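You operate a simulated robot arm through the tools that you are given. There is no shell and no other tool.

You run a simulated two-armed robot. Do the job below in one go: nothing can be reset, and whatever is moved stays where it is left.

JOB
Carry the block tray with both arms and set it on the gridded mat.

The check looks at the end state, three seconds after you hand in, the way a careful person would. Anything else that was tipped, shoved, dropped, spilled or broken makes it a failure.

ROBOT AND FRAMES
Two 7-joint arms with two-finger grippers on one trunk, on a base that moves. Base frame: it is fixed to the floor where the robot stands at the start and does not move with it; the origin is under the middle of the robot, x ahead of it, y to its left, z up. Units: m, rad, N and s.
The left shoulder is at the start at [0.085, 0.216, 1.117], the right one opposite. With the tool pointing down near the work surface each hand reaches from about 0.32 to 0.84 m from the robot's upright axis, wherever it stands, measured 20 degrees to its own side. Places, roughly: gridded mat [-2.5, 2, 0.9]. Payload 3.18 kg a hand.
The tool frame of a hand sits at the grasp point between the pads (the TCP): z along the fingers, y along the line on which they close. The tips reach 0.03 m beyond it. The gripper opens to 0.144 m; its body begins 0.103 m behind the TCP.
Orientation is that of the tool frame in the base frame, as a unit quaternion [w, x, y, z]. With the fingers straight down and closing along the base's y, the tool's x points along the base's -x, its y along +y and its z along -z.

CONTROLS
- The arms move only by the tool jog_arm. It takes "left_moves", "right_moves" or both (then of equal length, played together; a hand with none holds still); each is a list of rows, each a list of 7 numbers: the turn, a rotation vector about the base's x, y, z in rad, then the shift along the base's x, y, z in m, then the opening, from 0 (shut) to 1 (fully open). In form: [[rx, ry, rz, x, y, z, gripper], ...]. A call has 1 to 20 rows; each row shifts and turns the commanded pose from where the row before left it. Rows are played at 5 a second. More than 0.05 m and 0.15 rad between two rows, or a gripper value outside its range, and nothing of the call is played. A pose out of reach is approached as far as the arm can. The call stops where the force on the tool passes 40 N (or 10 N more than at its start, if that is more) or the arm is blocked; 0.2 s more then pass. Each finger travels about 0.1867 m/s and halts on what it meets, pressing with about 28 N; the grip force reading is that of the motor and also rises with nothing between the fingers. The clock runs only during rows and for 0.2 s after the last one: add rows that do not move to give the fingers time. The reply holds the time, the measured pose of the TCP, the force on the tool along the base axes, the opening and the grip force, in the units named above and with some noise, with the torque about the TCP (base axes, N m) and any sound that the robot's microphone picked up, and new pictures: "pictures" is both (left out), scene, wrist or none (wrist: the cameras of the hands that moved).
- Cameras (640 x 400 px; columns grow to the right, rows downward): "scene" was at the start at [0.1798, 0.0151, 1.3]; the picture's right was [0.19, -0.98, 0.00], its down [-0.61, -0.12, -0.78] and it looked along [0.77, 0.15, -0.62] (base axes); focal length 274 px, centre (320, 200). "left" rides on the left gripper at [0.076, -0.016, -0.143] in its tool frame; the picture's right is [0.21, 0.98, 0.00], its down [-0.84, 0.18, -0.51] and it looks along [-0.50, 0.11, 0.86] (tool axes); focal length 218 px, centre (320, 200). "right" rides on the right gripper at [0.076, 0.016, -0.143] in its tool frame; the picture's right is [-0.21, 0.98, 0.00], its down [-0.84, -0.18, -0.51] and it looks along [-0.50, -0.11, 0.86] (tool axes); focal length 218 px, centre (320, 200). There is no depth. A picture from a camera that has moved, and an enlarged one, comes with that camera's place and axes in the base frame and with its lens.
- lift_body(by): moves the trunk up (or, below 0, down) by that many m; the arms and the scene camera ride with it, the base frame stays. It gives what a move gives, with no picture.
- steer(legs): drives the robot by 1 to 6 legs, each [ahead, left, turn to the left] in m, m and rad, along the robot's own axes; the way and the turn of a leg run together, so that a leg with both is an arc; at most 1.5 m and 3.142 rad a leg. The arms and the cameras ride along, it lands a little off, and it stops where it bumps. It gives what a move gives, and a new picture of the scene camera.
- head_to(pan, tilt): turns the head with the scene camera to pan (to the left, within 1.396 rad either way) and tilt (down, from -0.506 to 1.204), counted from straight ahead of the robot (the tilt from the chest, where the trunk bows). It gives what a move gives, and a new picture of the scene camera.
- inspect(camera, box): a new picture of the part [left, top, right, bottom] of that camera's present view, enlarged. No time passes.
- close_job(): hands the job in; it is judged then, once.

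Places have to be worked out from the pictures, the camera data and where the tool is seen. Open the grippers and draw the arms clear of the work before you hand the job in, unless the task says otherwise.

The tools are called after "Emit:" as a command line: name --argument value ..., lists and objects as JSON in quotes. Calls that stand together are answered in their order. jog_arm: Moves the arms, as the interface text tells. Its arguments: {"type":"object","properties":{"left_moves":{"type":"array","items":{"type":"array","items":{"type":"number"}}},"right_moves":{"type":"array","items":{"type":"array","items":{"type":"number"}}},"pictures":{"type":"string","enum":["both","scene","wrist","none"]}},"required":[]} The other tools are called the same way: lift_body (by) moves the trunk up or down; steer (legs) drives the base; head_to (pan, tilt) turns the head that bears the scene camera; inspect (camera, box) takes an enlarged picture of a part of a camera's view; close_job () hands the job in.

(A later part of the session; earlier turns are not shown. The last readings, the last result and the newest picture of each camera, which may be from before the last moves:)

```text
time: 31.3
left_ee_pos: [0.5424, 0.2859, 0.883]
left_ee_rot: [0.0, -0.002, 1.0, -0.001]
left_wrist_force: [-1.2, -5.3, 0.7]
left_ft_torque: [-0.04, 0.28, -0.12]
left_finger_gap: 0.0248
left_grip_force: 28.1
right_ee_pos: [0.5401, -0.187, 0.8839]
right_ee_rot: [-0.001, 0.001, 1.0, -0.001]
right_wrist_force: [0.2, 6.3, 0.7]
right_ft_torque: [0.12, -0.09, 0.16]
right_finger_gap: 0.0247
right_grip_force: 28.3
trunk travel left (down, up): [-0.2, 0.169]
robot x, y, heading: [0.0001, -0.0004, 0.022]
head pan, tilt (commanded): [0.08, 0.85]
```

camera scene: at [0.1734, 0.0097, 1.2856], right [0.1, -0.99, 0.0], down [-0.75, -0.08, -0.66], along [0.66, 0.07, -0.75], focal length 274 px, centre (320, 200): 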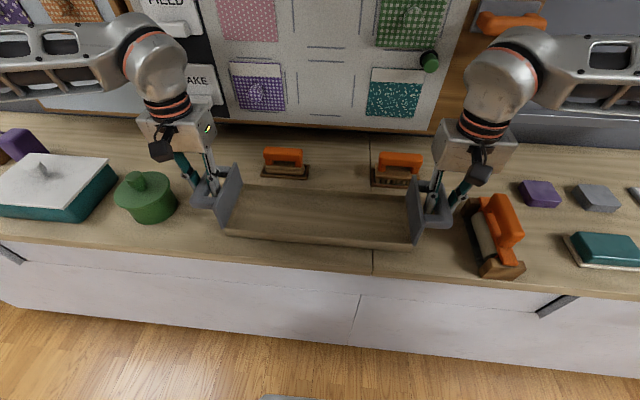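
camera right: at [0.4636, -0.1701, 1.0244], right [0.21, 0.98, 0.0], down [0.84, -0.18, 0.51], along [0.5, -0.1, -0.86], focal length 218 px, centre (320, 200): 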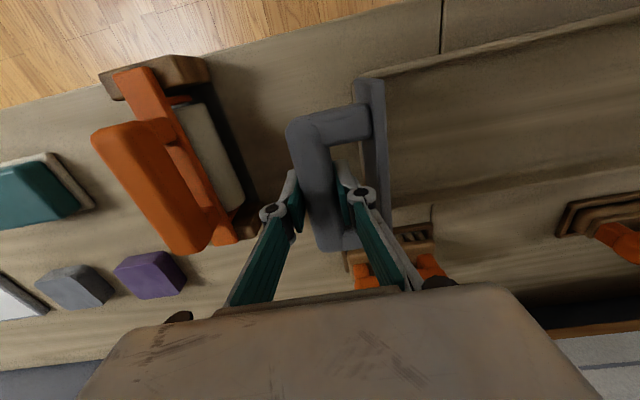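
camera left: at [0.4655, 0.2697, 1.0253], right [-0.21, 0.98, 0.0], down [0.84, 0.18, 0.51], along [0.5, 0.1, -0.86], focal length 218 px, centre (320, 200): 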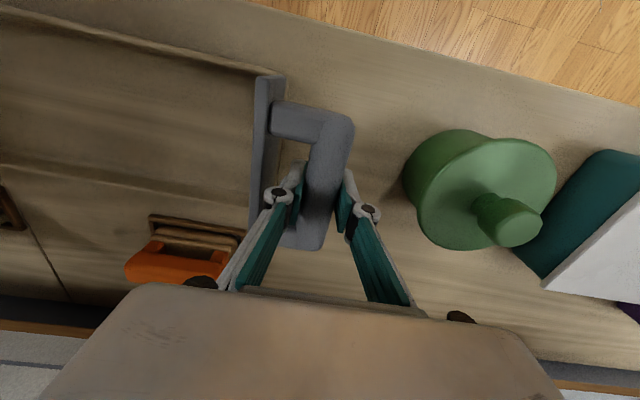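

The pull is down to about 6 N. I lift both hands evenly by 4 cm and check the load and the level.

Emit:
jog_arm --left_moves '[[0, 0, 0, 0, -0.0005, 0.005, 0.0], [0, 0, 0, 0, 0, 0.01, 0.0], [0, 0, 0, 0, 0, 0.01, 0.0], [0, 0, 0, 0, 0, 0.015, 0.0], [0, 0, 0, 0, 0, 0, 0.0]]' --right_moves '[[0, 0, 0, 0, 0.0005, 0.005, 0.0], [0, 0, 0, 0, 0, 0.01, 0.0], [0, 0, 0, 0, 0, 0.01, 0.0], [0, 0, 0, 0, 0, 0.015, 0.0], [0, 0, 0, 0, 0, 0, 0.0]]'

```text
time: 32.5
left_ee_pos: [0.541, 0.2858, 0.9204]
left_ee_rot: [0.0, -0.002, 1.0, 0.0]
left_wrist_force: [0.1, 9.6, -1.0]
left_ft_torque: [0.08, -0.18, 0.03]
left_finger_gap: 0.0247
left_grip_force: 28.0
right_ee_pos: [0.5406, -0.1857, 0.9224]
right_ee_rot: [-0.001, 0.0, 1.0, 0.001]
right_wrist_force: [-0.4, -9.1, -2.3]
right_ft_torque: [-0.18, 0.15, 0.15]
right_finger_gap: 0.0249
right_grip_force: 28.3
trunk travel left (down, up): [-0.2, 0.169]
robot x, y, heading: [0.0001, -0.0011, 0.024]
head pan, tilt (commanded): [0.08, 0.85]
camera scene: at [0.1738, 0.0097, 1.2854], right [0.1, -0.99, 0.0], down [-0.75, -0.08, -0.66], along [0.66, 0.07, -0.75], focal length 274 px, centre (320, 200)
camera right: at [0.4645, -0.1695, 1.0637], right [0.21, 0.98, 0.0], down [0.84, -0.18, 0.51], along [0.49, -0.11, -0.86], focal length 218 px, centre (320, 200)
camera left: at [0.4654, 0.2687, 1.0637], right [-0.21, 0.98, 0.0], down [0.84, 0.18, 0.51], along [0.49, 0.11, -0.86], focal length 218 px, centre (320, 200)
```

scene: 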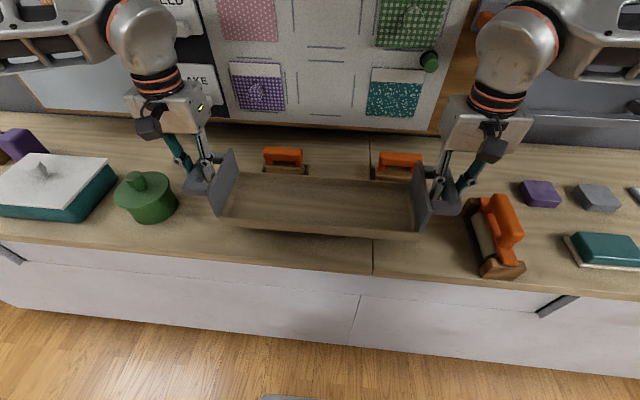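
right: 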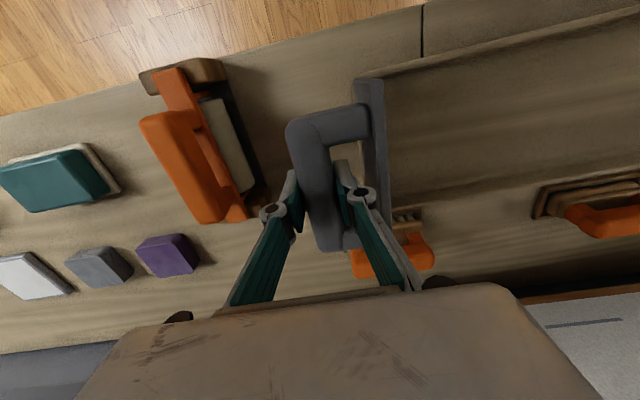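
left: 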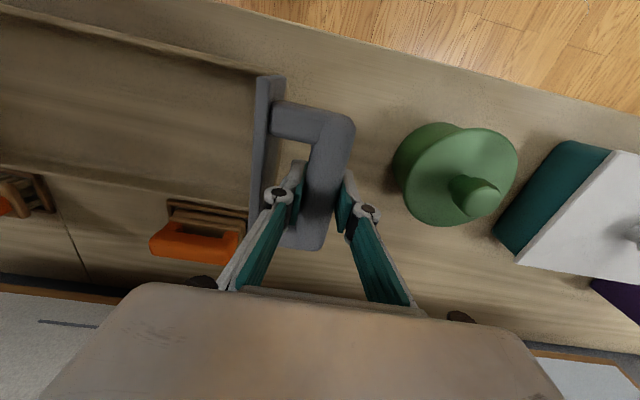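

The tray is off the bench, level and light (about 3 N in all). I lift it 6 cm more with the arms, easing the slight squeeze.

Emit:
jog_arm --left_moves '[[0, 0, 0, 0, 0.0005, 0.015, 0.0], [0, 0, 0, 0, 0, 0.015, 0.0], [0, 0, 0, 0, 0, 0.015, 0.0], [0, 0, 0, 0, 0, 0.015, 0.0], [0, 0, 0, 0, 0, 0, 0.0]]' --right_moves '[[0, 0, 0, 0, -0.0005, 0.015, 0.0], [0, 0, 0, 0, 0, 0.015, 0.0], [0, 0, 0, 0, 0, 0.015, 0.0], [0, 0, 0, 0, 0, 0.015, 0.0], [0, 0, 0, 0, 0, 0, 0.0]]' --pictures "scene"

Emit:
lift_body --by 0.11

```text
time: 33.7
left_ee_pos: [0.541, 0.2854, 0.9813]
left_ee_rot: [0.0, -0.003, 1.0, 0.001]
left_wrist_force: [1.0, 22.7, -1.4]
left_ft_torque: [0.29, 0.04, -0.05]
left_finger_gap: 0.0247
left_grip_force: 27.4
right_ee_pos: [0.5426, -0.1866, 0.9829]
right_ee_rot: [0.0, 0.003, 1.0, -0.001]
right_wrist_force: [0.6, -22.6, -1.6]
right_ft_torque: [-0.35, 0.03, 0.25]
right_finger_gap: 0.0247
right_grip_force: 28.0
trunk travel left (down, up): [-0.2, 0.169]
robot x, y, heading: [0.0033, 0.0048, 0.023]
head pan, tilt (commanded): [0.08, 0.85]
camera scene: at [0.1737, 0.0097, 1.2855], right [0.1, -0.99, 0.0], down [-0.75, -0.08, -0.66], along [0.66, 0.07, -0.75], focal length 274 px, centre (320, 200)
```

scene: 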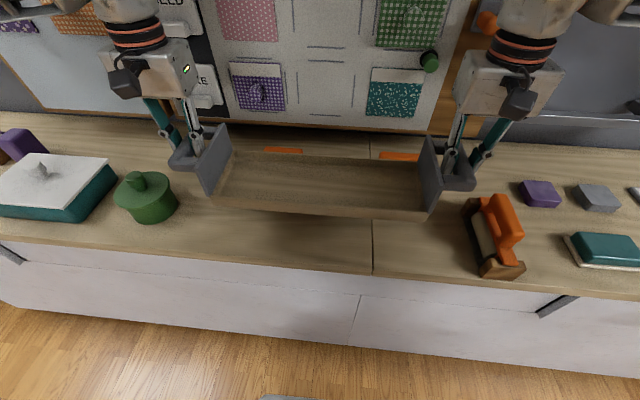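

```text
time: 35.1
left_ee_pos: [0.5417, 0.2862, 1.0907]
left_ee_rot: [-0.001, -0.002, 1.0, 0.0]
left_wrist_force: [-0.1, 25.9, -0.7]
left_ft_torque: [0.35, 0.09, -0.03]
left_finger_gap: 0.0246
left_grip_force: 28.0
right_ee_pos: [0.5421, -0.1855, 1.0924]
right_ee_rot: [-0.001, 0.002, 1.0, 0.0]
right_wrist_force: [0.3, -26.7, -2.3]
right_ft_torque: [-0.35, -0.07, 0.09]
right_finger_gap: 0.0246
right_grip_force: 28.1
trunk travel left (down, up): [-0.31, 0.059]
robot x, y, heading: [0.0027, 0.0011, 0.027]
head pan, tilt (commanded): [0.08, 0.85]
```

The squeeze has built up to 26 N as the arms rose. I ease both hands outwards by 2.5 mm before driving.

Emit:
jog_arm --left_moves '[[0, 0, 0, 0, 0.0013, 0, 0.0], [0, 0, 0, 0, 0.0012, 0, 0.0], [0, 0, 0, 0, 0, 0, 0.0]]' --right_moves '[[0, 0, 0, 0, -0.0013, 0, 0.0], [0, 0, 0, 0, -0.0012, 0, 0.0], [0, 0, 0, 0, 0, 0, 0.0]]'

```text
time: 35.9
left_ee_pos: [0.5402, 0.285, 1.0928]
left_ee_rot: [-0.001, 0.0, 1.0, -0.002]
left_wrist_force: [0.2, -3.4, -1.0]
left_ft_torque: [-0.04, -0.29, 0.25]
left_finger_gap: 0.0248
left_grip_force: 28.1
right_ee_pos: [0.5413, -0.1865, 1.093]
right_ee_rot: [0.0, -0.002, 1.0, 0.001]
right_wrist_force: [-1.0, 4.2, -1.0]
right_ft_torque: [0.09, 0.26, 0.04]
right_finger_gap: 0.0247
right_grip_force: 28.0
trunk travel left (down, up): [-0.31, 0.059]
robot x, y, heading: [-0.0006, 0.0002, 0.024]
head pan, tilt (commanded): [0.08, 0.85]
camera scene: at [0.1199, 0.0083, 1.3993], right [0.1, -0.99, 0.0], down [-0.75, -0.08, -0.66], along [0.66, 0.07, -0.75], focal length 274 px, centre (320, 200)
camera right: at [0.4637, -0.1703, 1.2341], right [0.21, 0.98, 0.0], down [0.84, -0.18, 0.51], along [0.5, -0.1, -0.86], focal length 218 px, centre (320, 200)
camera left: at [0.4642, 0.2696, 1.235], right [-0.21, 0.98, 0.0], down [0.84, 0.18, 0.51], along [0.5, 0.1, -0.86], focal length 218 px, centre (320, 200)
```

scene: 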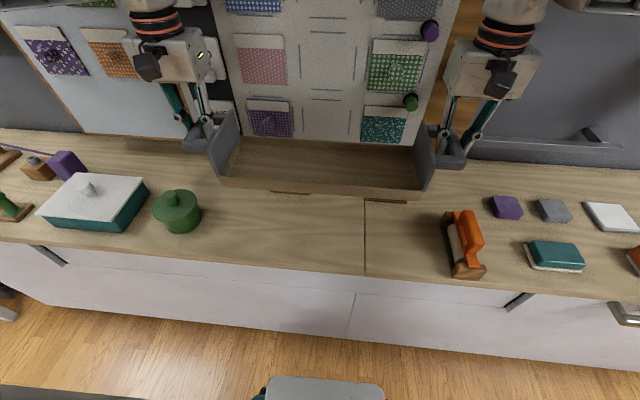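
right: 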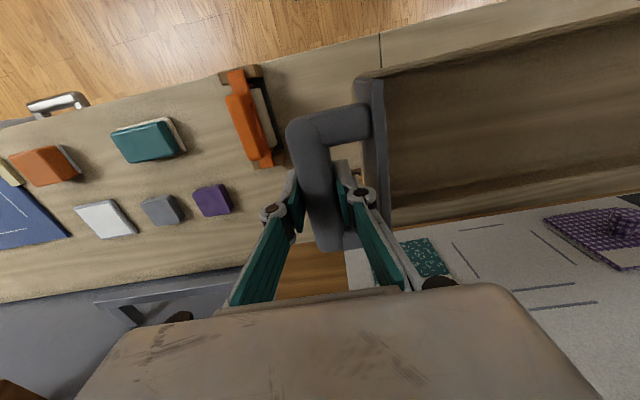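
left: 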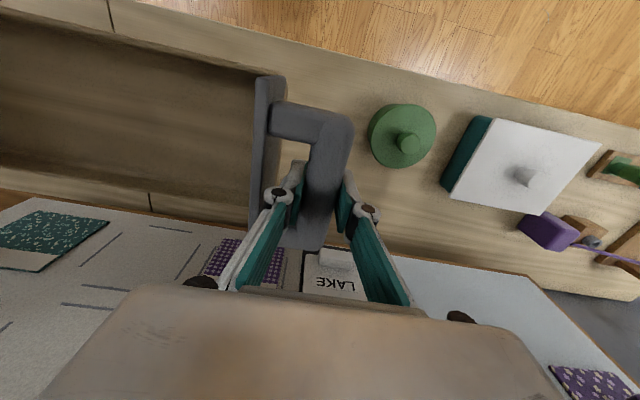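

The hands now share almost no side force and the tray hangs level at z≈1.0, above everything on the bench. I back away from the bench and slightly to the left into the open floor.

Emit:
steer --legs '[[-0.35, 0.0, 0], [-0.25, 0.45, 0]]'

```text
time: 38.1
left_ee_pos: [0.1964, 0.2762, 1.0929]
left_ee_rot: [-0.001, 0.003, 1.0, -0.002]
left_wrist_force: [-0.6, -1.8, -1.1]
left_ft_torque: [-0.06, 0.02, 0.07]
left_finger_gap: 0.025
left_grip_force: 28.1
right_ee_pos: [0.1948, -0.1959, 1.0924]
right_ee_rot: [0.0, 0.0, 1.0, 0.002]
right_wrist_force: [-0.9, 0.3, -1.0]
right_ft_torque: [0.01, -0.1, -0.12]
right_finger_gap: 0.0248
right_grip_force: 27.8
trunk travel left (down, up): [-0.31, 0.059]
robot x, y, heading: [-0.3444, -0.0109, 0.02]
head pan, tilt (commanded): [0.08, 0.85]
stopped in leg 1: the force on the tool passed its limit at 40 N (the readings are from after the stop); the commanded pose is now the measured one
camera scene: at [-0.2249, 0.0001, 1.3997], right [0.1, -0.99, 0.0], down [-0.75, -0.08, -0.66], along [0.66, 0.07, -0.75], focal length 274 px, centre (320, 200)
```

scene: 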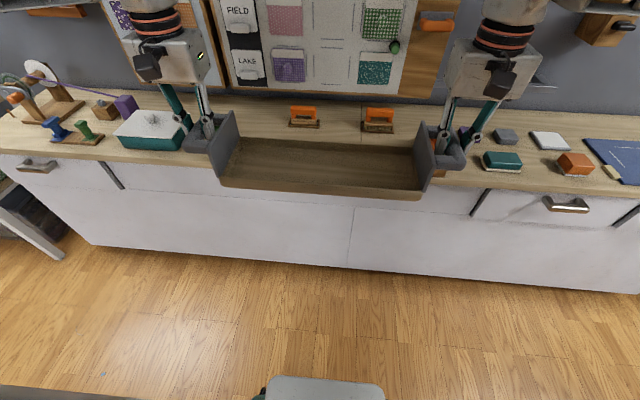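

The drive stopped at the end of the first leg on a brief force peak, probably from braking; the grip and the tray look unchanged and forces are small. I carry on with the diagonal leg.

Emit:
steer --legs '[[-0.2, 0.45, 0]]'

```text
time: 42.7
left_ee_pos: [-0.0116, 0.7291, 1.0912]
left_ee_rot: [-0.002, 0.004, 1.0, -0.001]
left_wrist_force: [-0.4, -2.8, -2.0]
left_ft_torque: [-0.04, 0.02, 0.17]
left_finger_gap: 0.025
left_grip_force: 28.1
right_ee_pos: [-0.0135, 0.2566, 1.0935]
right_ee_rot: [-0.001, 0.0, 1.0, 0.002]
right_wrist_force: [-1.5, 1.2, -1.5]
right_ft_torque: [0.01, -0.06, 0.01]
right_finger_gap: 0.0247
right_grip_force: 27.8
trunk travel left (down, up): [-0.31, 0.059]
robot x, y, heading: [-0.5522, 0.446, 0.021]
head pan, tilt (commanded): [0.08, 0.85]
camera scene: at [-0.4323, 0.4533, 1.3993], right [0.1, -0.99, 0.0], down [-0.75, -0.08, -0.66], along [0.66, 0.07, -0.75], focal length 274 px, centre (320, 200)
```

scene: 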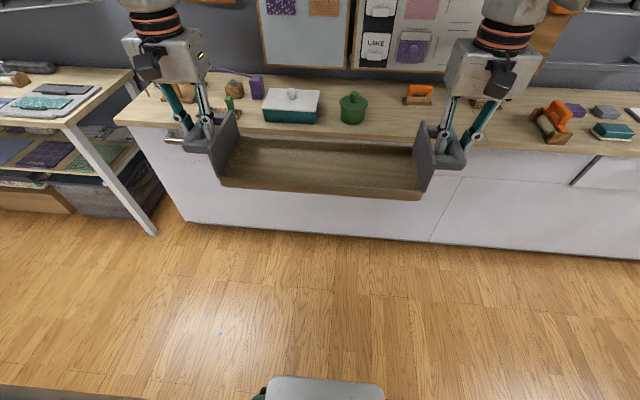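

The bench is undisturbed behind the tray. I now turn left towards +y, in two parts.

Emit:
steer --legs '[[0, 0, 0.8], [0, 0, 0.75]]'

Emit:
head_to --pan 0.75 --tilt 0.35

```text
time: 47.2
left_ee_pos: [-0.8334, 0.9877, 1.0924]
left_ee_rot: [-0.001, -0.703, 0.711, -0.003]
left_wrist_force: [0.7, 0.1, -2.3]
left_ft_torque: [-0.03, -0.05, 0.16]
left_finger_gap: 0.0247
left_grip_force: 28.0
right_ee_pos: [-0.3606, 0.9833, 1.0925]
right_ee_rot: [-0.001, -0.706, 0.709, 0.0]
right_wrist_force: [-1.8, 0.4, -1.7]
right_ft_torque: [0.0, 0.01, 0.06]
right_finger_gap: 0.0247
right_grip_force: 28.2
trunk travel left (down, up): [-0.31, 0.059]
robot x, y, heading: [-0.5509, 0.4447, 1.591]
head pan, tilt (commanded): [0.08, 0.85]
camera scene: at [-0.5608, 0.5645, 1.3993], right [1.0, 0.1, 0.0], down [0.07, -0.75, -0.66], along [-0.06, 0.66, -0.75], focal length 274 px, centre (320, 200)
```

scene: 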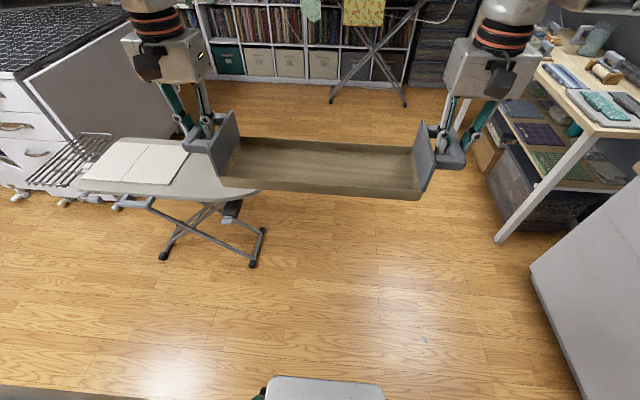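

```text
time: 48.2
left_ee_pos: [-0.8331, 0.9868, 1.0918]
left_ee_rot: [0.001, -0.704, 0.71, -0.002]
left_wrist_force: [1.0, 0.8, -1.1]
left_ft_torque: [0.0, 0.01, 0.15]
left_finger_gap: 0.0246
left_grip_force: 27.9
right_ee_pos: [-0.3615, 0.9832, 1.0922]
right_ee_rot: [-0.001, -0.705, 0.709, 0.0]
right_wrist_force: [-0.9, 0.0, -1.2]
right_ft_torque: [0.01, 0.0, 0.04]
right_finger_gap: 0.0248
right_grip_force: 28.4
trunk travel left (down, up): [-0.31, 0.059]
robot x, y, heading: [-0.5508, 0.4441, 1.587]
head pan, tilt (commanded): [0.75, 0.351]
camera scene: at [-0.6175, 0.5538, 1.4429], right [0.72, 0.69, 0.0], down [0.24, -0.25, -0.94], along [-0.65, 0.68, -0.34], focal length 274 px, centre (320, 200)
```

scene: 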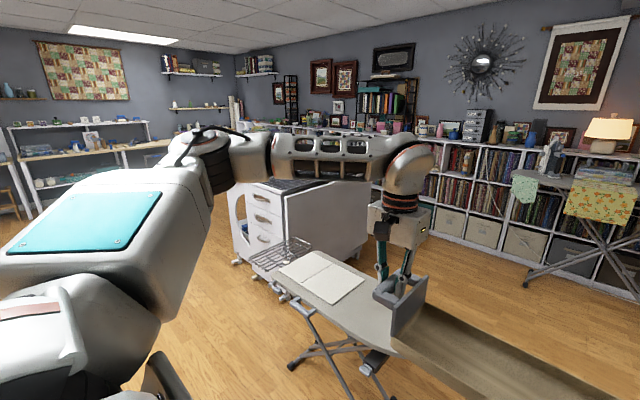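

The floor to the left is clear, and the dark-topped cabinet's top spans roughly x from -3.0 to -1.9 and y from 1.6 to 2.5. I slide left along the aisle, well short of the ironing board, in short legs.

Emit:
steer --legs '[[0, 0.6, 0], [0, 0.65, 0], [0, 0.65, 0]]'

Emit:
head_to --pan 0.0 --tilt 0.45

```text
time: 65.6
left_ee_pos: [-2.7461, 0.9449, 1.0928]
left_ee_rot: [0.0, -0.706, 0.708, -0.003]
left_wrist_force: [0.9, 0.4, -1.4]
left_ft_torque: [0.01, -0.02, 0.12]
left_finger_gap: 0.0249
left_grip_force: 28.0
right_ee_pos: [-2.2739, 0.9442, 1.0922]
right_ee_rot: [0.002, 0.707, -0.707, 0.0]
right_wrist_force: [-1.1, -0.5, -0.7]
right_ft_torque: [0.0, 0.0, 0.04]
right_finger_gap: 0.0248
right_grip_force: 28.2
trunk travel left (down, up): [-0.31, 0.059]
robot x, y, heading: [-2.4613, 0.4086, 1.597]
head pan, tilt (commanded): [0.75, 0.351]
camera scene: at [-2.5274, 0.5132, 1.443], right [0.72, 0.7, 0.0], down [0.24, -0.25, -0.94], along [-0.66, 0.67, -0.34], focal length 274 px, centre (320, 200)
```

scene: 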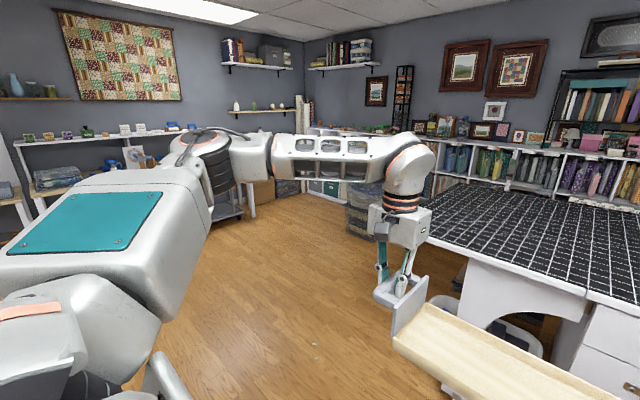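

```text
time: 66.7
left_ee_pos: [-2.7462, 0.9458, 1.0921]
left_ee_rot: [0.0, -0.706, 0.708, -0.002]
left_wrist_force: [0.4, 0.9, -2.1]
left_ft_torque: [-0.03, -0.03, 0.18]
left_finger_gap: 0.0248
left_grip_force: 28.0
right_ee_pos: [-2.274, 0.9452, 1.0913]
right_ee_rot: [0.001, 0.708, -0.707, -0.001]
right_wrist_force: [0.3, -0.9, -1.7]
right_ft_torque: [0.04, 0.03, 0.06]
right_finger_gap: 0.0248
right_grip_force: 27.7
trunk travel left (down, up): [-0.31, 0.059]
robot x, y, heading: [-2.4645, 0.405, 1.593]
head pan, tilt (commanded): [0.0, 0.45]
camera scene: at [-2.4644, 0.5384, 1.4338], right [1.0, 0.02, 0.0], down [0.01, -0.44, -0.9], along [-0.02, 0.9, -0.44], focal length 274 px, centre (320, 200)
```

scene: 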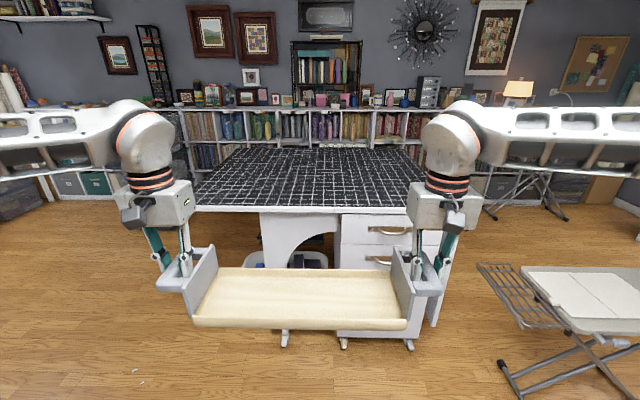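

The gridded mat is the black sheet with white lines on the cutting table straight ahead. I enlarge it to find its borders and check that it is empty.

Emit:
inspect --camera "scene" --box '[180, 130, 460, 305]'

```text
2.29 times, centred on (320, 218) of scene
camera zoom: at [-2.4644, 0.5384, 1.4338], right [1.0, 0.02, 0.0], down [0.01, -0.44, -0.9], along [-0.02, 0.9, -0.44], focal length 625 px, centre (320, 160)
```

zoom: 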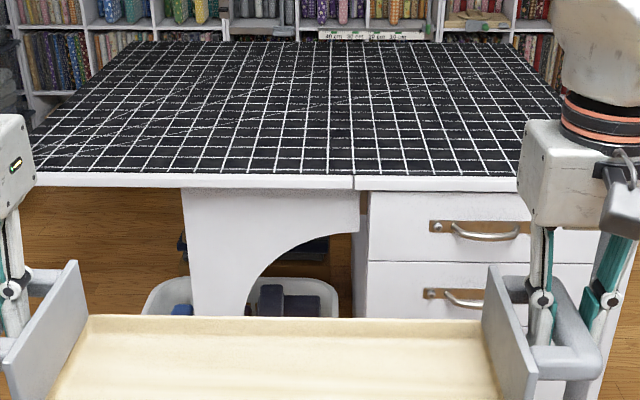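

The mat covers the whole table top (x about -3.0 to -1.9, y about 1.55 to 2.45) and is empty. I drive forward 0.6 m, tray bottom about 10 cm above the mat level.

Emit:
steer --legs '[[0.3, 0, 0], [0.3, 0, 0]]'

Emit:
head_to --pan 0.0 --tilt 0.75

```text
time: 70.4
left_ee_pos: [-2.7657, 1.5448, 1.0929]
left_ee_rot: [0.0, 0.708, -0.706, 0.003]
left_wrist_force: [0.5, -0.4, -1.9]
left_ft_torque: [-0.03, 0.01, 0.17]
left_finger_gap: 0.0245
left_grip_force: 28.0
right_ee_pos: [-2.2932, 1.547, 1.092]
right_ee_rot: [0.002, 0.71, -0.704, 0.0]
right_wrist_force: [-0.7, -0.2, -1.4]
right_ft_torque: [0.01, 0.04, 0.01]
right_finger_gap: 0.0246
right_grip_force: 27.2
trunk travel left (down, up): [-0.31, 0.059]
robot x, y, heading: [-2.4785, 1.0065, 1.599]
head pan, tilt (commanded): [0.0, 0.45]
camera scene: at [-2.4809, 1.1397, 1.4337], right [1.0, 0.03, 0.0], down [0.01, -0.44, -0.9], along [-0.03, 0.9, -0.44], focal length 274 px, centre (320, 200)
```

scene: 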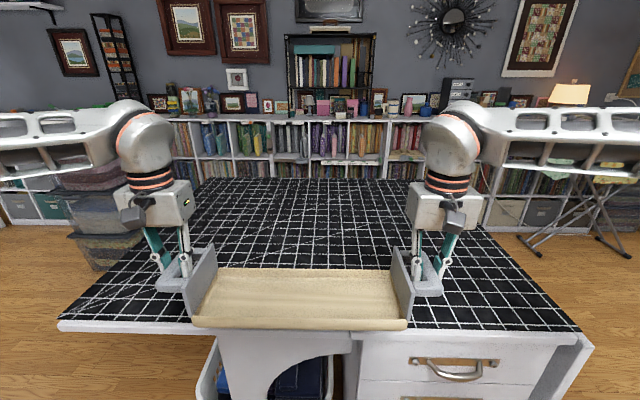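

```text
time: 71.2
left_ee_pos: [-2.7657, 1.543, 1.092]
left_ee_rot: [0.0, 0.708, -0.706, 0.002]
left_wrist_force: [1.1, 0.4, -2.3]
left_ft_torque: [-0.06, 0.05, 0.1]
left_finger_gap: 0.0248
left_grip_force: 27.9
right_ee_pos: [-2.2942, 1.5476, 1.0919]
right_ee_rot: [0.001, 0.71, -0.704, 0.0]
right_wrist_force: [-1.1, 0.3, -1.1]
right_ft_torque: [0.09, 0.01, 0.02]
right_finger_gap: 0.0247
right_grip_force: 28.5
trunk travel left (down, up): [-0.31, 0.059]
robot x, y, heading: [-2.4742, 1.0087, 1.599]
head pan, tilt (commanded): [0.0, 0.75]
camera scene: at [-2.4806, 1.1297, 1.4074], right [1.0, 0.03, 0.0], down [0.02, -0.68, -0.73], along [-0.02, 0.73, -0.68], focal length 274 px, centre (320, 200)
```

scene: 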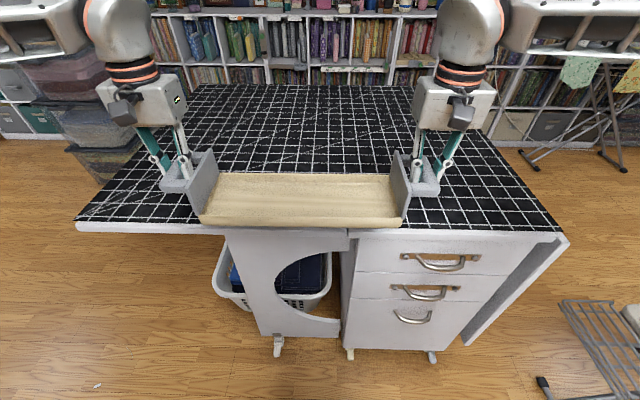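

The tray is now over the near edge of the mat. I drive 0.1 m farther, which leaves the base about 10 cm short of the table.

Emit:
steer --legs '[[0.1, 0, 0]]'

```text
time: 72.3
left_ee_pos: [-2.7684, 1.6418, 1.0924]
left_ee_rot: [0.0, 0.709, -0.705, 0.003]
left_wrist_force: [1.8, 0.2, -2.1]
left_ft_torque: [0.03, -0.01, 0.14]
left_finger_gap: 0.0247
left_grip_force: 28.2
right_ee_pos: [-2.2979, 1.6447, 1.0921]
right_ee_rot: [0.002, 0.711, -0.704, 0.001]
right_wrist_force: [-1.6, 0.0, -1.5]
right_ft_torque: [-0.09, -0.01, 0.02]
right_finger_gap: 0.025
right_grip_force: 28.6
trunk travel left (down, up): [-0.31, 0.059]
robot x, y, heading: [-2.4812, 1.1025, 1.599]
head pan, tilt (commanded): [0.0, 0.75]
camera scene: at [-2.4839, 1.2284, 1.4073], right [1.0, 0.03, 0.0], down [0.02, -0.68, -0.73], along [-0.02, 0.73, -0.68], focal length 274 px, centre (320, 200)
```

scene: 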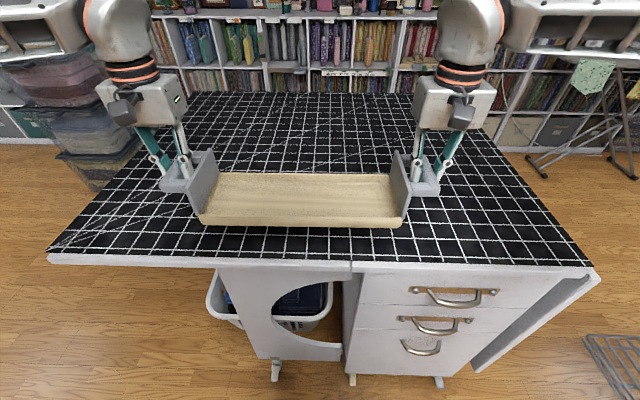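

I stretch both arms forward together along +y, keeping the tray level, to bring it well inside the mat.

Emit:
jog_arm --left_moves '[[0, 0, 0, 0, 0.02, 0, 0.0], [0, 0, 0, 0, 0.02, 0, 0.0], [0, 0, 0, 0, 0.02, 0, 0.0], [0, 0, 0, 0, 0.02, 0, 0.0], [0, 0, 0, 0, 0, 0, 0.0]]' --right_moves '[[0, 0, 0, 0, 0.02, 0, 0.0], [0, 0, 0, 0, 0.02, 0, 0.0], [0, 0, 0, 0, 0.02, 0, 0.0], [0, 0, 0, 0, 0.02, 0, 0.0], [0, 0, 0, 0, 0, 0, 0.0]]'

```text
time: 73.5
left_ee_pos: [-2.7685, 1.7029, 1.0933]
left_ee_rot: [0.0, 0.709, -0.705, 0.002]
left_wrist_force: [-0.6, 3.6, -1.9]
left_ft_torque: [0.16, 0.1, 0.88]
left_finger_gap: 0.0254
left_grip_force: 27.8
left hand out of reach, approached as far as the arm can: row 4
right_ee_pos: [-2.2976, 1.7242, 1.0928]
right_ee_rot: [0.002, 0.711, -0.703, 0.0]
right_wrist_force: [0.2, -3.7, -1.9]
right_ft_torque: [-0.14, 0.06, 0.91]
right_finger_gap: 0.0252
right_grip_force: 28.7
trunk travel left (down, up): [-0.31, 0.059]
robot x, y, heading: [-2.4787, 1.1045, 1.606]
head pan, tilt (commanded): [0.0, 0.75]
camera scene: at [-2.4834, 1.2273, 1.4074], right [1.0, 0.03, 0.0], down [0.02, -0.68, -0.73], along [-0.02, 0.73, -0.68], focal length 274 px, centre (320, 200)
camera right: at [-2.3126, 1.6479, 1.2342], right [-0.98, 0.2, 0.0], down [0.17, 0.85, 0.5], along [0.1, 0.49, -0.86], focal length 218 px, centre (320, 200)
camera left: at [-2.7526, 1.6266, 1.2351], right [-0.98, -0.21, 0.0], down [-0.19, 0.84, 0.5], along [-0.11, 0.49, -0.86], focal length 218 px, centre (320, 200)
```

scene: 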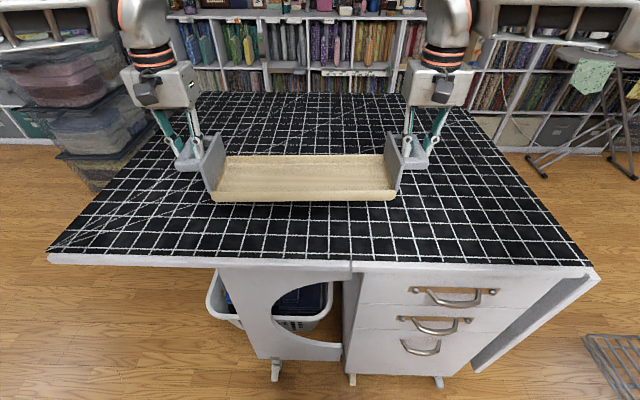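
right: 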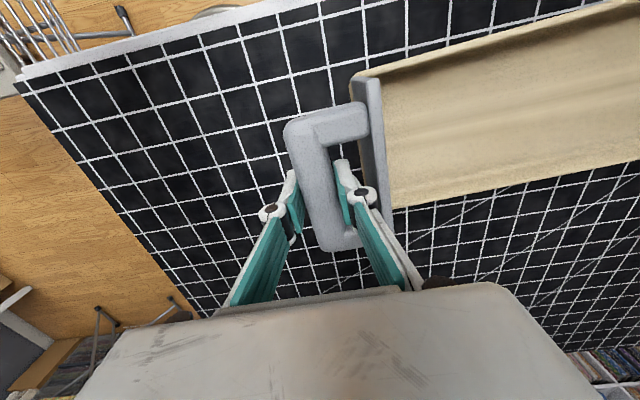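
left: 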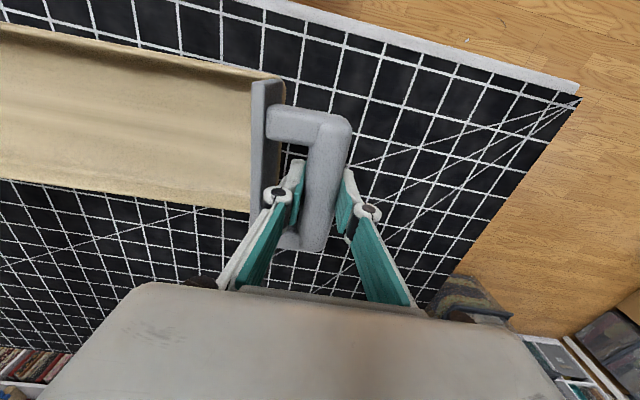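

The left hand has reached its limit (y≈1.703) while the right went on to 1.724, so the tray is turned a little. I draw both back so that they stand level again, and then gain the rest by driving.

Emit:
jog_arm --left_moves '[[0, 0, 0, 0, 0, 0, 0.0], [0, 0, 0, 0, -0.01, 0, 0.0], [0, 0, 0, 0, -0.01, 0, 0.0], [0, 0, 0, 0, 0, 0, 0.0]]' --right_moves '[[0, 0, 0, 0, -0.01, 0, 0.0], [0, 0, 0, 0, -0.015, 0, 0.0], [0, 0, 0, 0, -0.015, 0, 0.0], [0, 0, 0, 0, 0, 0, 0.0]]' --pictures "none"

```text
time: 74.5
left_ee_pos: [-2.7686, 1.6829, 1.0919]
left_ee_rot: [0.0, 0.709, -0.706, 0.003]
left_wrist_force: [-1.2, -0.4, -1.8]
left_ft_torque: [-0.22, 0.04, -0.1]
left_finger_gap: 0.0249
left_grip_force: 27.8
right_ee_pos: [-2.2975, 1.6855, 1.0912]
right_ee_rot: [0.001, 0.71, -0.704, 0.0]
right_wrist_force: [2.7, 0.4, -0.9]
right_ft_torque: [0.24, -0.08, -0.18]
right_finger_gap: 0.0248
right_grip_force: 27.8
trunk travel left (down, up): [-0.31, 0.059]
robot x, y, heading: [-2.4791, 1.105, 1.6]
head pan, tilt (commanded): [0.0, 0.75]
```

The hands are level again with small torques. I look straight down to see how much room the base has to the table.

Emit:
head_to --pan 0.0 --tilt 1.2

```text
time: 75.4
left_ee_pos: [-2.7709, 1.6816, 1.0919]
left_ee_rot: [0.0, 0.709, -0.705, 0.003]
left_wrist_force: [-4.3, 0.7, -1.4]
left_ft_torque: [-0.35, 0.07, -0.01]
left_finger_gap: 0.0251
left_grip_force: 28.1
right_ee_pos: [-2.2971, 1.6847, 1.0906]
right_ee_rot: [0.001, 0.71, -0.704, 0.0]
right_wrist_force: [3.8, -0.6, -2.5]
right_ft_torque: [0.34, 0.0, -0.09]
right_finger_gap: 0.0248
right_grip_force: 28.3
trunk travel left (down, up): [-0.31, 0.059]
robot x, y, heading: [-2.4785, 1.1018, 1.598]
head pan, tilt (commanded): [0.0, 1.201]
camera scene: at [-2.483, 1.2006, 1.3757], right [1.0, 0.03, 0.0], down [0.03, -0.93, -0.36], along [-0.01, 0.36, -0.93], focal length 274 px, centre (320, 200)
```

scene: 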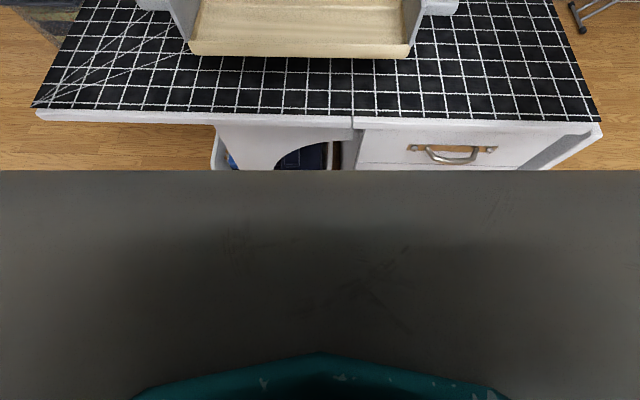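

The table edge stands at y≈1.58 (z≈0.90), and my base reaches at most 0.31 m ahead of its axis at y≈1.10, so there is room. I drive 8 cm more.

Emit:
steer --legs '[[0.08, 0, 0]]'

Emit:
head_to --pan 0.0 --tilt 0.8

```text
time: 76.5
left_ee_pos: [-2.7722, 1.7624, 1.0922]
left_ee_rot: [0.0, 0.709, -0.705, 0.003]
left_wrist_force: [-5.5, 0.3, -2.6]
left_ft_torque: [0.02, 0.12, 0.02]
left_finger_gap: 0.0246
left_grip_force: 27.7
right_ee_pos: [-2.3004, 1.7648, 1.0913]
right_ee_rot: [0.002, 0.711, -0.704, 0.001]
right_wrist_force: [6.0, 0.9, -0.8]
right_ft_torque: [-0.09, -0.09, -0.11]
right_finger_gap: 0.0246
right_grip_force: 27.9
trunk travel left (down, up): [-0.31, 0.059]
robot x, y, heading: [-2.4787, 1.1815, 1.607]
head pan, tilt (commanded): [0.0, 1.201]
camera scene: at [-2.4855, 1.2812, 1.3755], right [1.0, 0.03, 0.0], down [0.03, -0.93, -0.36], along [-0.01, 0.36, -0.93], focal length 274 px, centre (320, 200)
```

scene: 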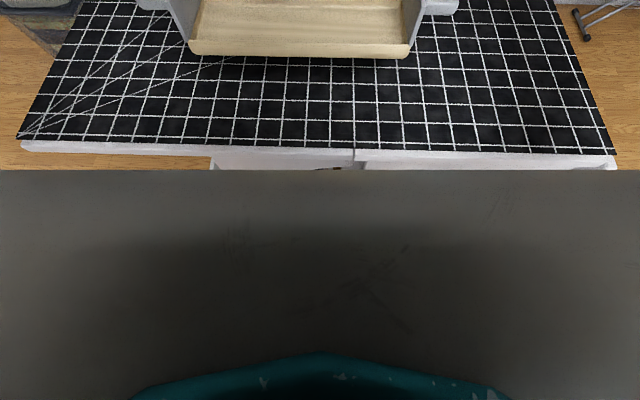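

```text
time: 77.3
left_ee_pos: [-2.7716, 1.7612, 1.0933]
left_ee_rot: [0.0, 0.709, -0.706, 0.003]
left_wrist_force: [-0.4, 0.3, -1.9]
left_ft_torque: [-0.03, 0.0, 0.0]
left_finger_gap: 0.0248
left_grip_force: 27.7
right_ee_pos: [-2.2994, 1.7647, 1.0923]
right_ee_rot: [0.001, 0.711, -0.703, 0.001]
right_wrist_force: [-0.1, 0.2, -1.4]
right_ft_torque: [0.02, -0.01, -0.14]
right_finger_gap: 0.0248
right_grip_force: 27.9
trunk travel left (down, up): [-0.31, 0.059]
robot x, y, heading: [-2.4827, 1.1842, 1.596]
head pan, tilt (commanded): [0.0, 0.799]
camera scene: at [-2.4862, 1.305, 1.4033], right [1.0, 0.03, 0.0], down [0.02, -0.72, -0.7], along [-0.02, 0.7, -0.72], focal length 274 px, centre (320, 200)
```

scene: 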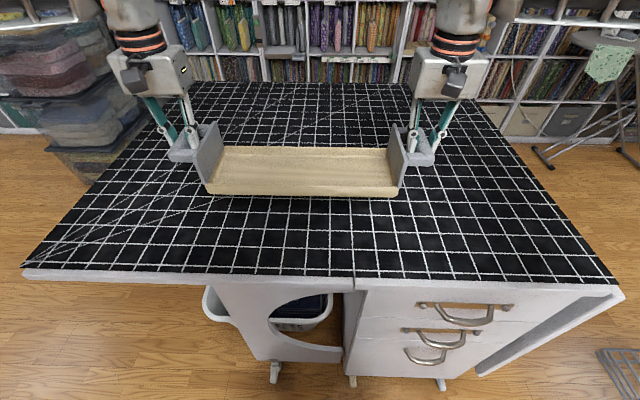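

The tray is over the mat with about 13 cm between it and the near edge, hands level and forces near zero. I lower both hands together by 7 cm.

Emit:
jog_arm --left_moves '[[0, 0, 0, 0, 0, -0.01, 0.0], [0, 0, 0, 0, 0, -0.01, 0.0], [0, 0, 0, 0, 0, -0.01, 0.0], [0, 0, 0, 0, 0, -0.01, 0.0], [0, 0, 0, 0, 0, -0.01, 0.0], [0, 0, 0, 0, 0, -0.01, 0.0], [0, 0, 0, 0, 0, -0.01, 0.0], [0, 0, 0, 0, 0, 0, 0.0]]' --right_moves '[[0, 0, 0, 0, 0, -0.01, 0.0], [0, 0, 0, 0, 0, -0.01, 0.0], [0, 0, 0, 0, 0, -0.01, 0.0], [0, 0, 0, 0, 0, -0.01, 0.0], [0, 0, 0, 0, 0, -0.01, 0.0], [0, 0, 0, 0, 0, -0.01, 0.0], [0, 0, 0, 0, 0, -0.01, 0.0], [0, 0, 0, 0, 0, 0, 0.0]]'

Emit:
inspect --camera "scene" --box '[150, 100, 470, 300]'

```text
time: 79.1
left_ee_pos: [-2.772, 1.76, 1.0217]
left_ee_rot: [0.0, 0.71, -0.704, 0.002]
left_wrist_force: [3.3, 1.1, -1.9]
left_ft_torque: [0.12, -0.11, 0.15]
left_finger_gap: 0.025
left_grip_force: 28.1
right_ee_pos: [-2.2999, 1.7646, 1.0229]
right_ee_rot: [0.002, 0.71, -0.705, 0.0]
right_wrist_force: [-3.5, -0.6, -2.2]
right_ft_torque: [-0.08, -0.01, -0.03]
right_finger_gap: 0.0248
right_grip_force: 28.1
trunk travel left (down, up): [-0.31, 0.059]
robot x, y, heading: [-2.4819, 1.1802, 1.602]
head pan, tilt (commanded): [0.0, 0.799]
camera scene: at [-2.4862, 1.3047, 1.4034], right [1.0, 0.03, 0.0], down [0.02, -0.72, -0.7], along [-0.02, 0.7, -0.72], focal length 274 px, centre (320, 200)
camera right: at [-2.3157, 1.6877, 1.1647], right [-0.98, 0.2, 0.0], down [0.17, 0.85, 0.5], along [0.1, 0.49, -0.86], focal length 218 px, centre (320, 200)
camera left: at [-2.756, 1.684, 1.1641], right [-0.98, -0.21, 0.0], down [-0.19, 0.84, 0.5], along [-0.1, 0.49, -0.86], focal length 218 px, centre (320, 200)
```

scene: 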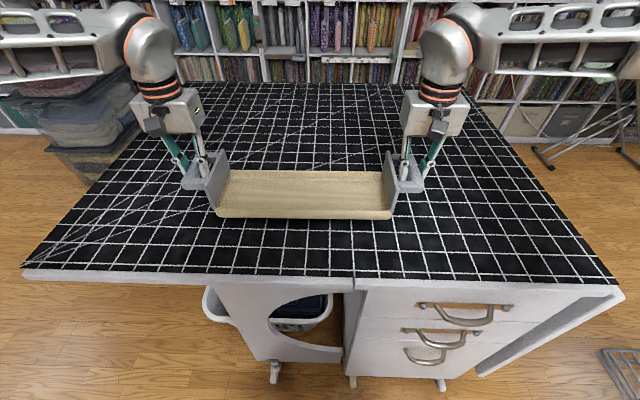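
right: 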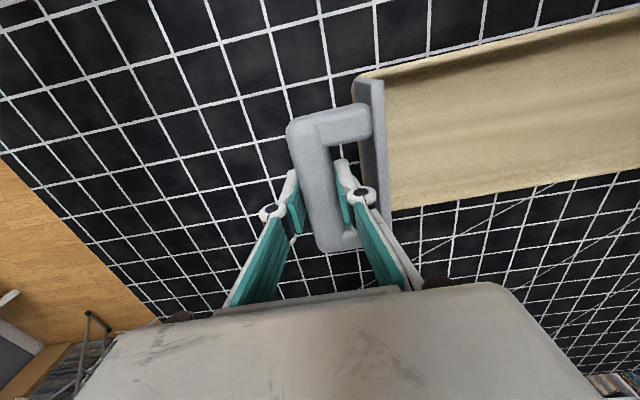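
left: 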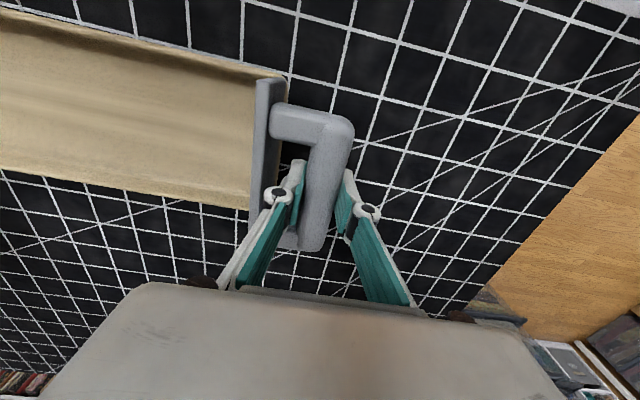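

```text
2.00 times, centred on (310, 200) of scene
camera zoom: at [-2.4862, 1.3047, 1.4034], right [1.0, 0.03, 0.0], down [0.02, -0.72, -0.7], along [-0.02, 0.7, -0.72], focal length 547 px, centre (340, 200)
```

zoom: 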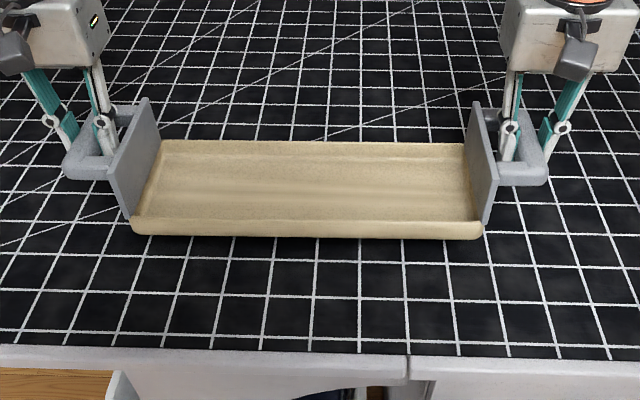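

The tray still hovers with its shadow just below. I go down more slowly by 2.5 cm and watch the forces.

Emit:
jog_arm --left_moves '[[0, 0, 0, 0, 0, -0.005, 0.0], [0, 0, 0, 0, 0, -0.005, 0.0], [0, 0, 0, 0, 0, -0.005, 0.0], [0, 0, 0, 0, 0, -0.005, 0.0], [0, 0, 0, 0, 0, -0.005, 0.0], [0, 0, 0, 0, 0, 0, 0.0]]' --right_moves '[[0, 0, 0, 0, 0, -0.005, 0.0], [0, 0, 0, 0, 0, -0.005, 0.0], [0, 0, 0, 0, 0, -0.005, 0.0], [0, 0, 0, 0, 0, -0.005, 0.0], [0, 0, 0, 0, 0, -0.005, 0.0], [0, 0, 0, 0, 0, 0, 0.0]]' --pictures "none"

Emit:
inspect --camera "scene" --box '[170, 140, 450, 260]'

```text
time: 80.5
left_ee_pos: [-2.7714, 1.7604, 0.9978]
left_ee_rot: [0.0, 0.708, -0.706, 0.003]
left_wrist_force: [5.6, -0.4, -2.6]
left_ft_torque: [-0.22, -0.12, 0.01]
left_finger_gap: 0.0247
left_grip_force: 28.0
right_ee_pos: [-2.2991, 1.7638, 0.9975]
right_ee_rot: [0.001, 0.71, -0.704, -0.001]
right_wrist_force: [-5.3, -0.1, -1.9]
right_ft_torque: [0.26, 0.05, -0.13]
right_finger_gap: 0.0246
right_grip_force: 28.1
trunk travel left (down, up): [-0.31, 0.059]
robot x, y, heading: [-2.4822, 1.1823, 1.605]
head pan, tilt (commanded): [0.0, 0.799]
```

```text
2.29 times, centred on (310, 200) of scene
camera zoom: at [-2.4862, 1.3049, 1.4034], right [1.0, 0.03, 0.0], down [0.02, -0.72, -0.7], along [-0.02, 0.7, -0.72], focal length 625 px, centre (343, 200)
```

zoom: 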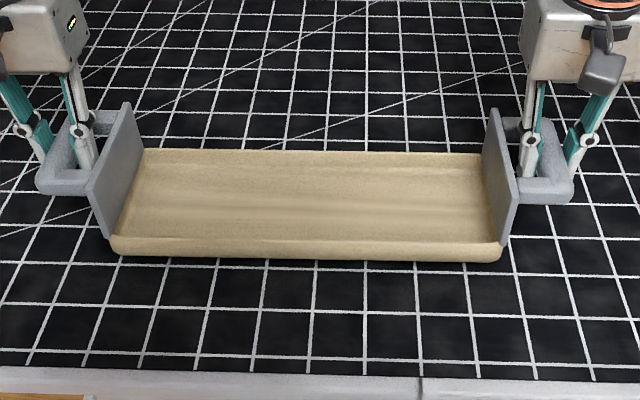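

No contact yet, as each hand still carries about 2 N. I lower in 2.5 mm steps.

Emit:
jog_arm --left_moves '[[0, 0, 0, 0, 0, -0.0025, 0.0], [0, 0, 0, 0, 0, -0.0025, 0.0], [0, 0, 0, 0, 0, -0.0025, 0.0], [0, 0, 0, 0, 0, 0, 0.0]]' --right_moves '[[0, 0, 0, 0, 0, -0.0025, 0.0], [0, 0, 0, 0, 0, -0.0025, 0.0], [0, 0, 0, 0, 0, -0.0025, 0.0], [0, 0, 0, 0, 0, 0, 0.0]]' --pictures "none"

Emit:
inspect --camera "scene" --box '[170, 140, 450, 260]'

```text
time: 81.5
left_ee_pos: [-2.772, 1.7608, 0.9892]
left_ee_rot: [0.001, 0.709, -0.705, 0.002]
left_wrist_force: [3.0, 0.6, -1.7]
left_ft_torque: [0.11, -0.04, 0.12]
left_finger_gap: 0.025
left_grip_force: 28.3
right_ee_pos: [-2.3004, 1.7631, 0.9898]
right_ee_rot: [0.001, 0.711, -0.704, 0.0]
right_wrist_force: [-3.6, -0.7, -1.2]
right_ft_torque: [-0.13, 0.09, 0.0]
right_finger_gap: 0.0247
right_grip_force: 28.0
trunk travel left (down, up): [-0.31, 0.059]
robot x, y, heading: [-2.4798, 1.184, 1.599]
head pan, tilt (commanded): [0.0, 0.799]
```

```text
2.29 times, centred on (310, 200) of scene
camera zoom: at [-2.4862, 1.3049, 1.4034], right [1.0, 0.03, 0.0], down [0.02, -0.72, -0.7], along [-0.02, 0.7, -0.72], focal length 625 px, centre (343, 200)
```

zoom: 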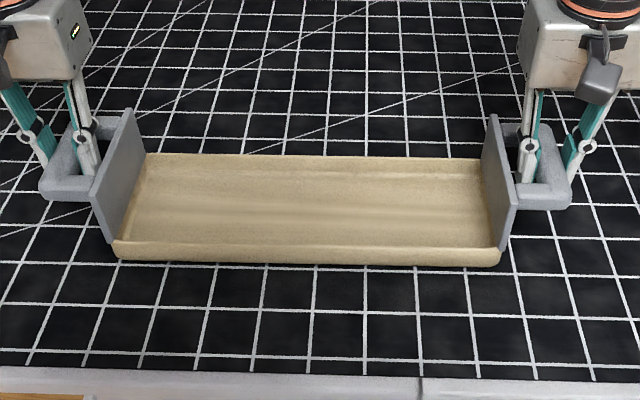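

Still hanging, only just above the mat. I lower by three more 2 mm steps.

Emit:
jog_arm --left_moves '[[0, 0, 0, 0, 0, -0.002, 0.0], [0, 0, 0, 0, 0, -0.002, 0.0], [0, 0, 0, 0, 0, 0, 0.0]]' --right_moves '[[0, 0, 0, 0, 0, -0.002, 0.0], [0, 0, 0, 0, 0, -0.002, 0.0], [0, 0, 0, 0, 0, 0, 0.0]]' --pictures "none"

```text
time: 82.3
left_ee_pos: [-2.7712, 1.761, 0.9874]
left_ee_rot: [0.0, 0.71, -0.705, 0.002]
left_wrist_force: [3.2, 0.3, -1.3]
left_ft_torque: [0.6, -0.07, -0.01]
left_finger_gap: 0.0249
left_grip_force: 27.6
right_ee_pos: [-2.2992, 1.7631, 0.9859]
right_ee_rot: [0.001, 0.711, -0.704, 0.0]
right_wrist_force: [-1.0, 1.5, 5.4]
right_ft_torque: [0.04, 0.0, -0.06]
right_finger_gap: 0.0248
right_grip_force: 28.2
trunk travel left (down, up): [-0.31, 0.059]
robot x, y, heading: [-2.4836, 1.1859, 1.605]
head pan, tilt (commanded): [0.0, 0.799]
```

The right hand now feels the mat (force z turned to +5 N). I lower the left one another 2 mm and the right one 0.5 mm.

Emit:
jog_arm --left_moves '[[0, 0, 0, 0, 0, -0.001, 0.0], [0, 0, 0, 0, 0, -0.001, 0.0], [0, 0, 0, 0, 0, 0, 0.0]]' --right_moves '[[0, 0, 0, 0, 0, -0.0005, 0.0], [0, 0, 0, 0, 0, 0, 0.0], [0, 0, 0, 0, 0, 0, 0.0]]'

```text
time: 83.1
left_ee_pos: [-2.7704, 1.7606, 0.986]
left_ee_rot: [-0.002, 0.709, -0.705, 0.002]
left_wrist_force: [0.7, 2.0, 11.4]
left_ft_torque: [-0.63, -0.06, 0.03]
left_finger_gap: 0.0249
left_grip_force: 27.6
right_ee_pos: [-2.2996, 1.7647, 0.9861]
right_ee_rot: [0.001, 0.71, -0.704, -0.001]
right_wrist_force: [1.9, 4.7, 14.4]
right_ft_torque: [-0.19, -0.03, -0.1]
right_finger_gap: 0.0246
right_grip_force: 27.8
trunk travel left (down, up): [-0.31, 0.059]
robot x, y, heading: [-2.4813, 1.1795, 1.601]
head pan, tilt (commanded): [0.0, 0.799]
camera scene: at [-2.4857, 1.3035, 1.4037], right [1.0, 0.03, 0.0], down [0.02, -0.72, -0.7], along [-0.02, 0.7, -0.72], focal length 274 px, centre (320, 200)
camera right: at [-2.3147, 1.6871, 1.1275], right [-0.98, 0.2, 0.0], down [0.17, 0.84, 0.51], along [0.1, 0.5, -0.86], focal length 218 px, centre (320, 200)
camera left: at [-2.7549, 1.6842, 1.1285], right [-0.98, -0.21, 0.0], down [-0.19, 0.84, 0.51], along [-0.11, 0.5, -0.86], focal length 218 px, centre (320, 200)
```

scene: 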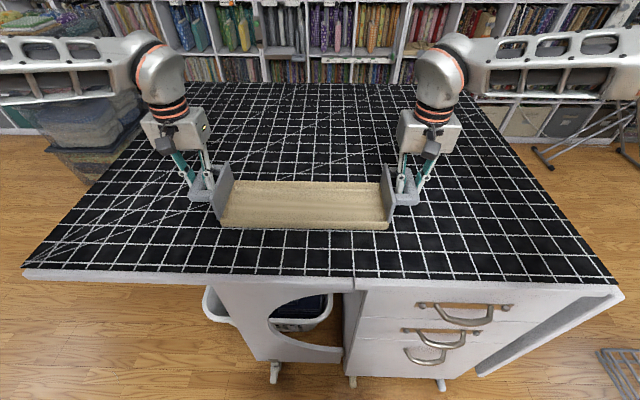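
right: 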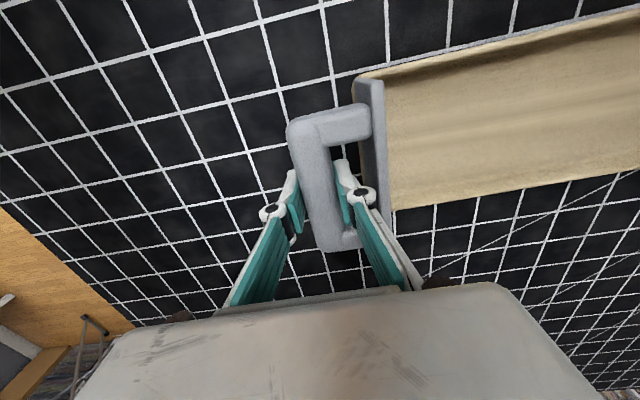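
left: 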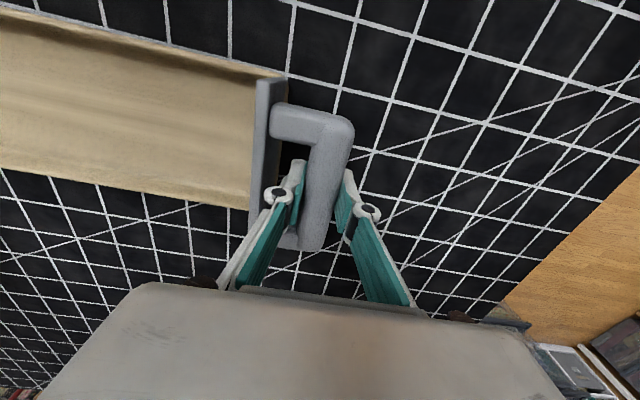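

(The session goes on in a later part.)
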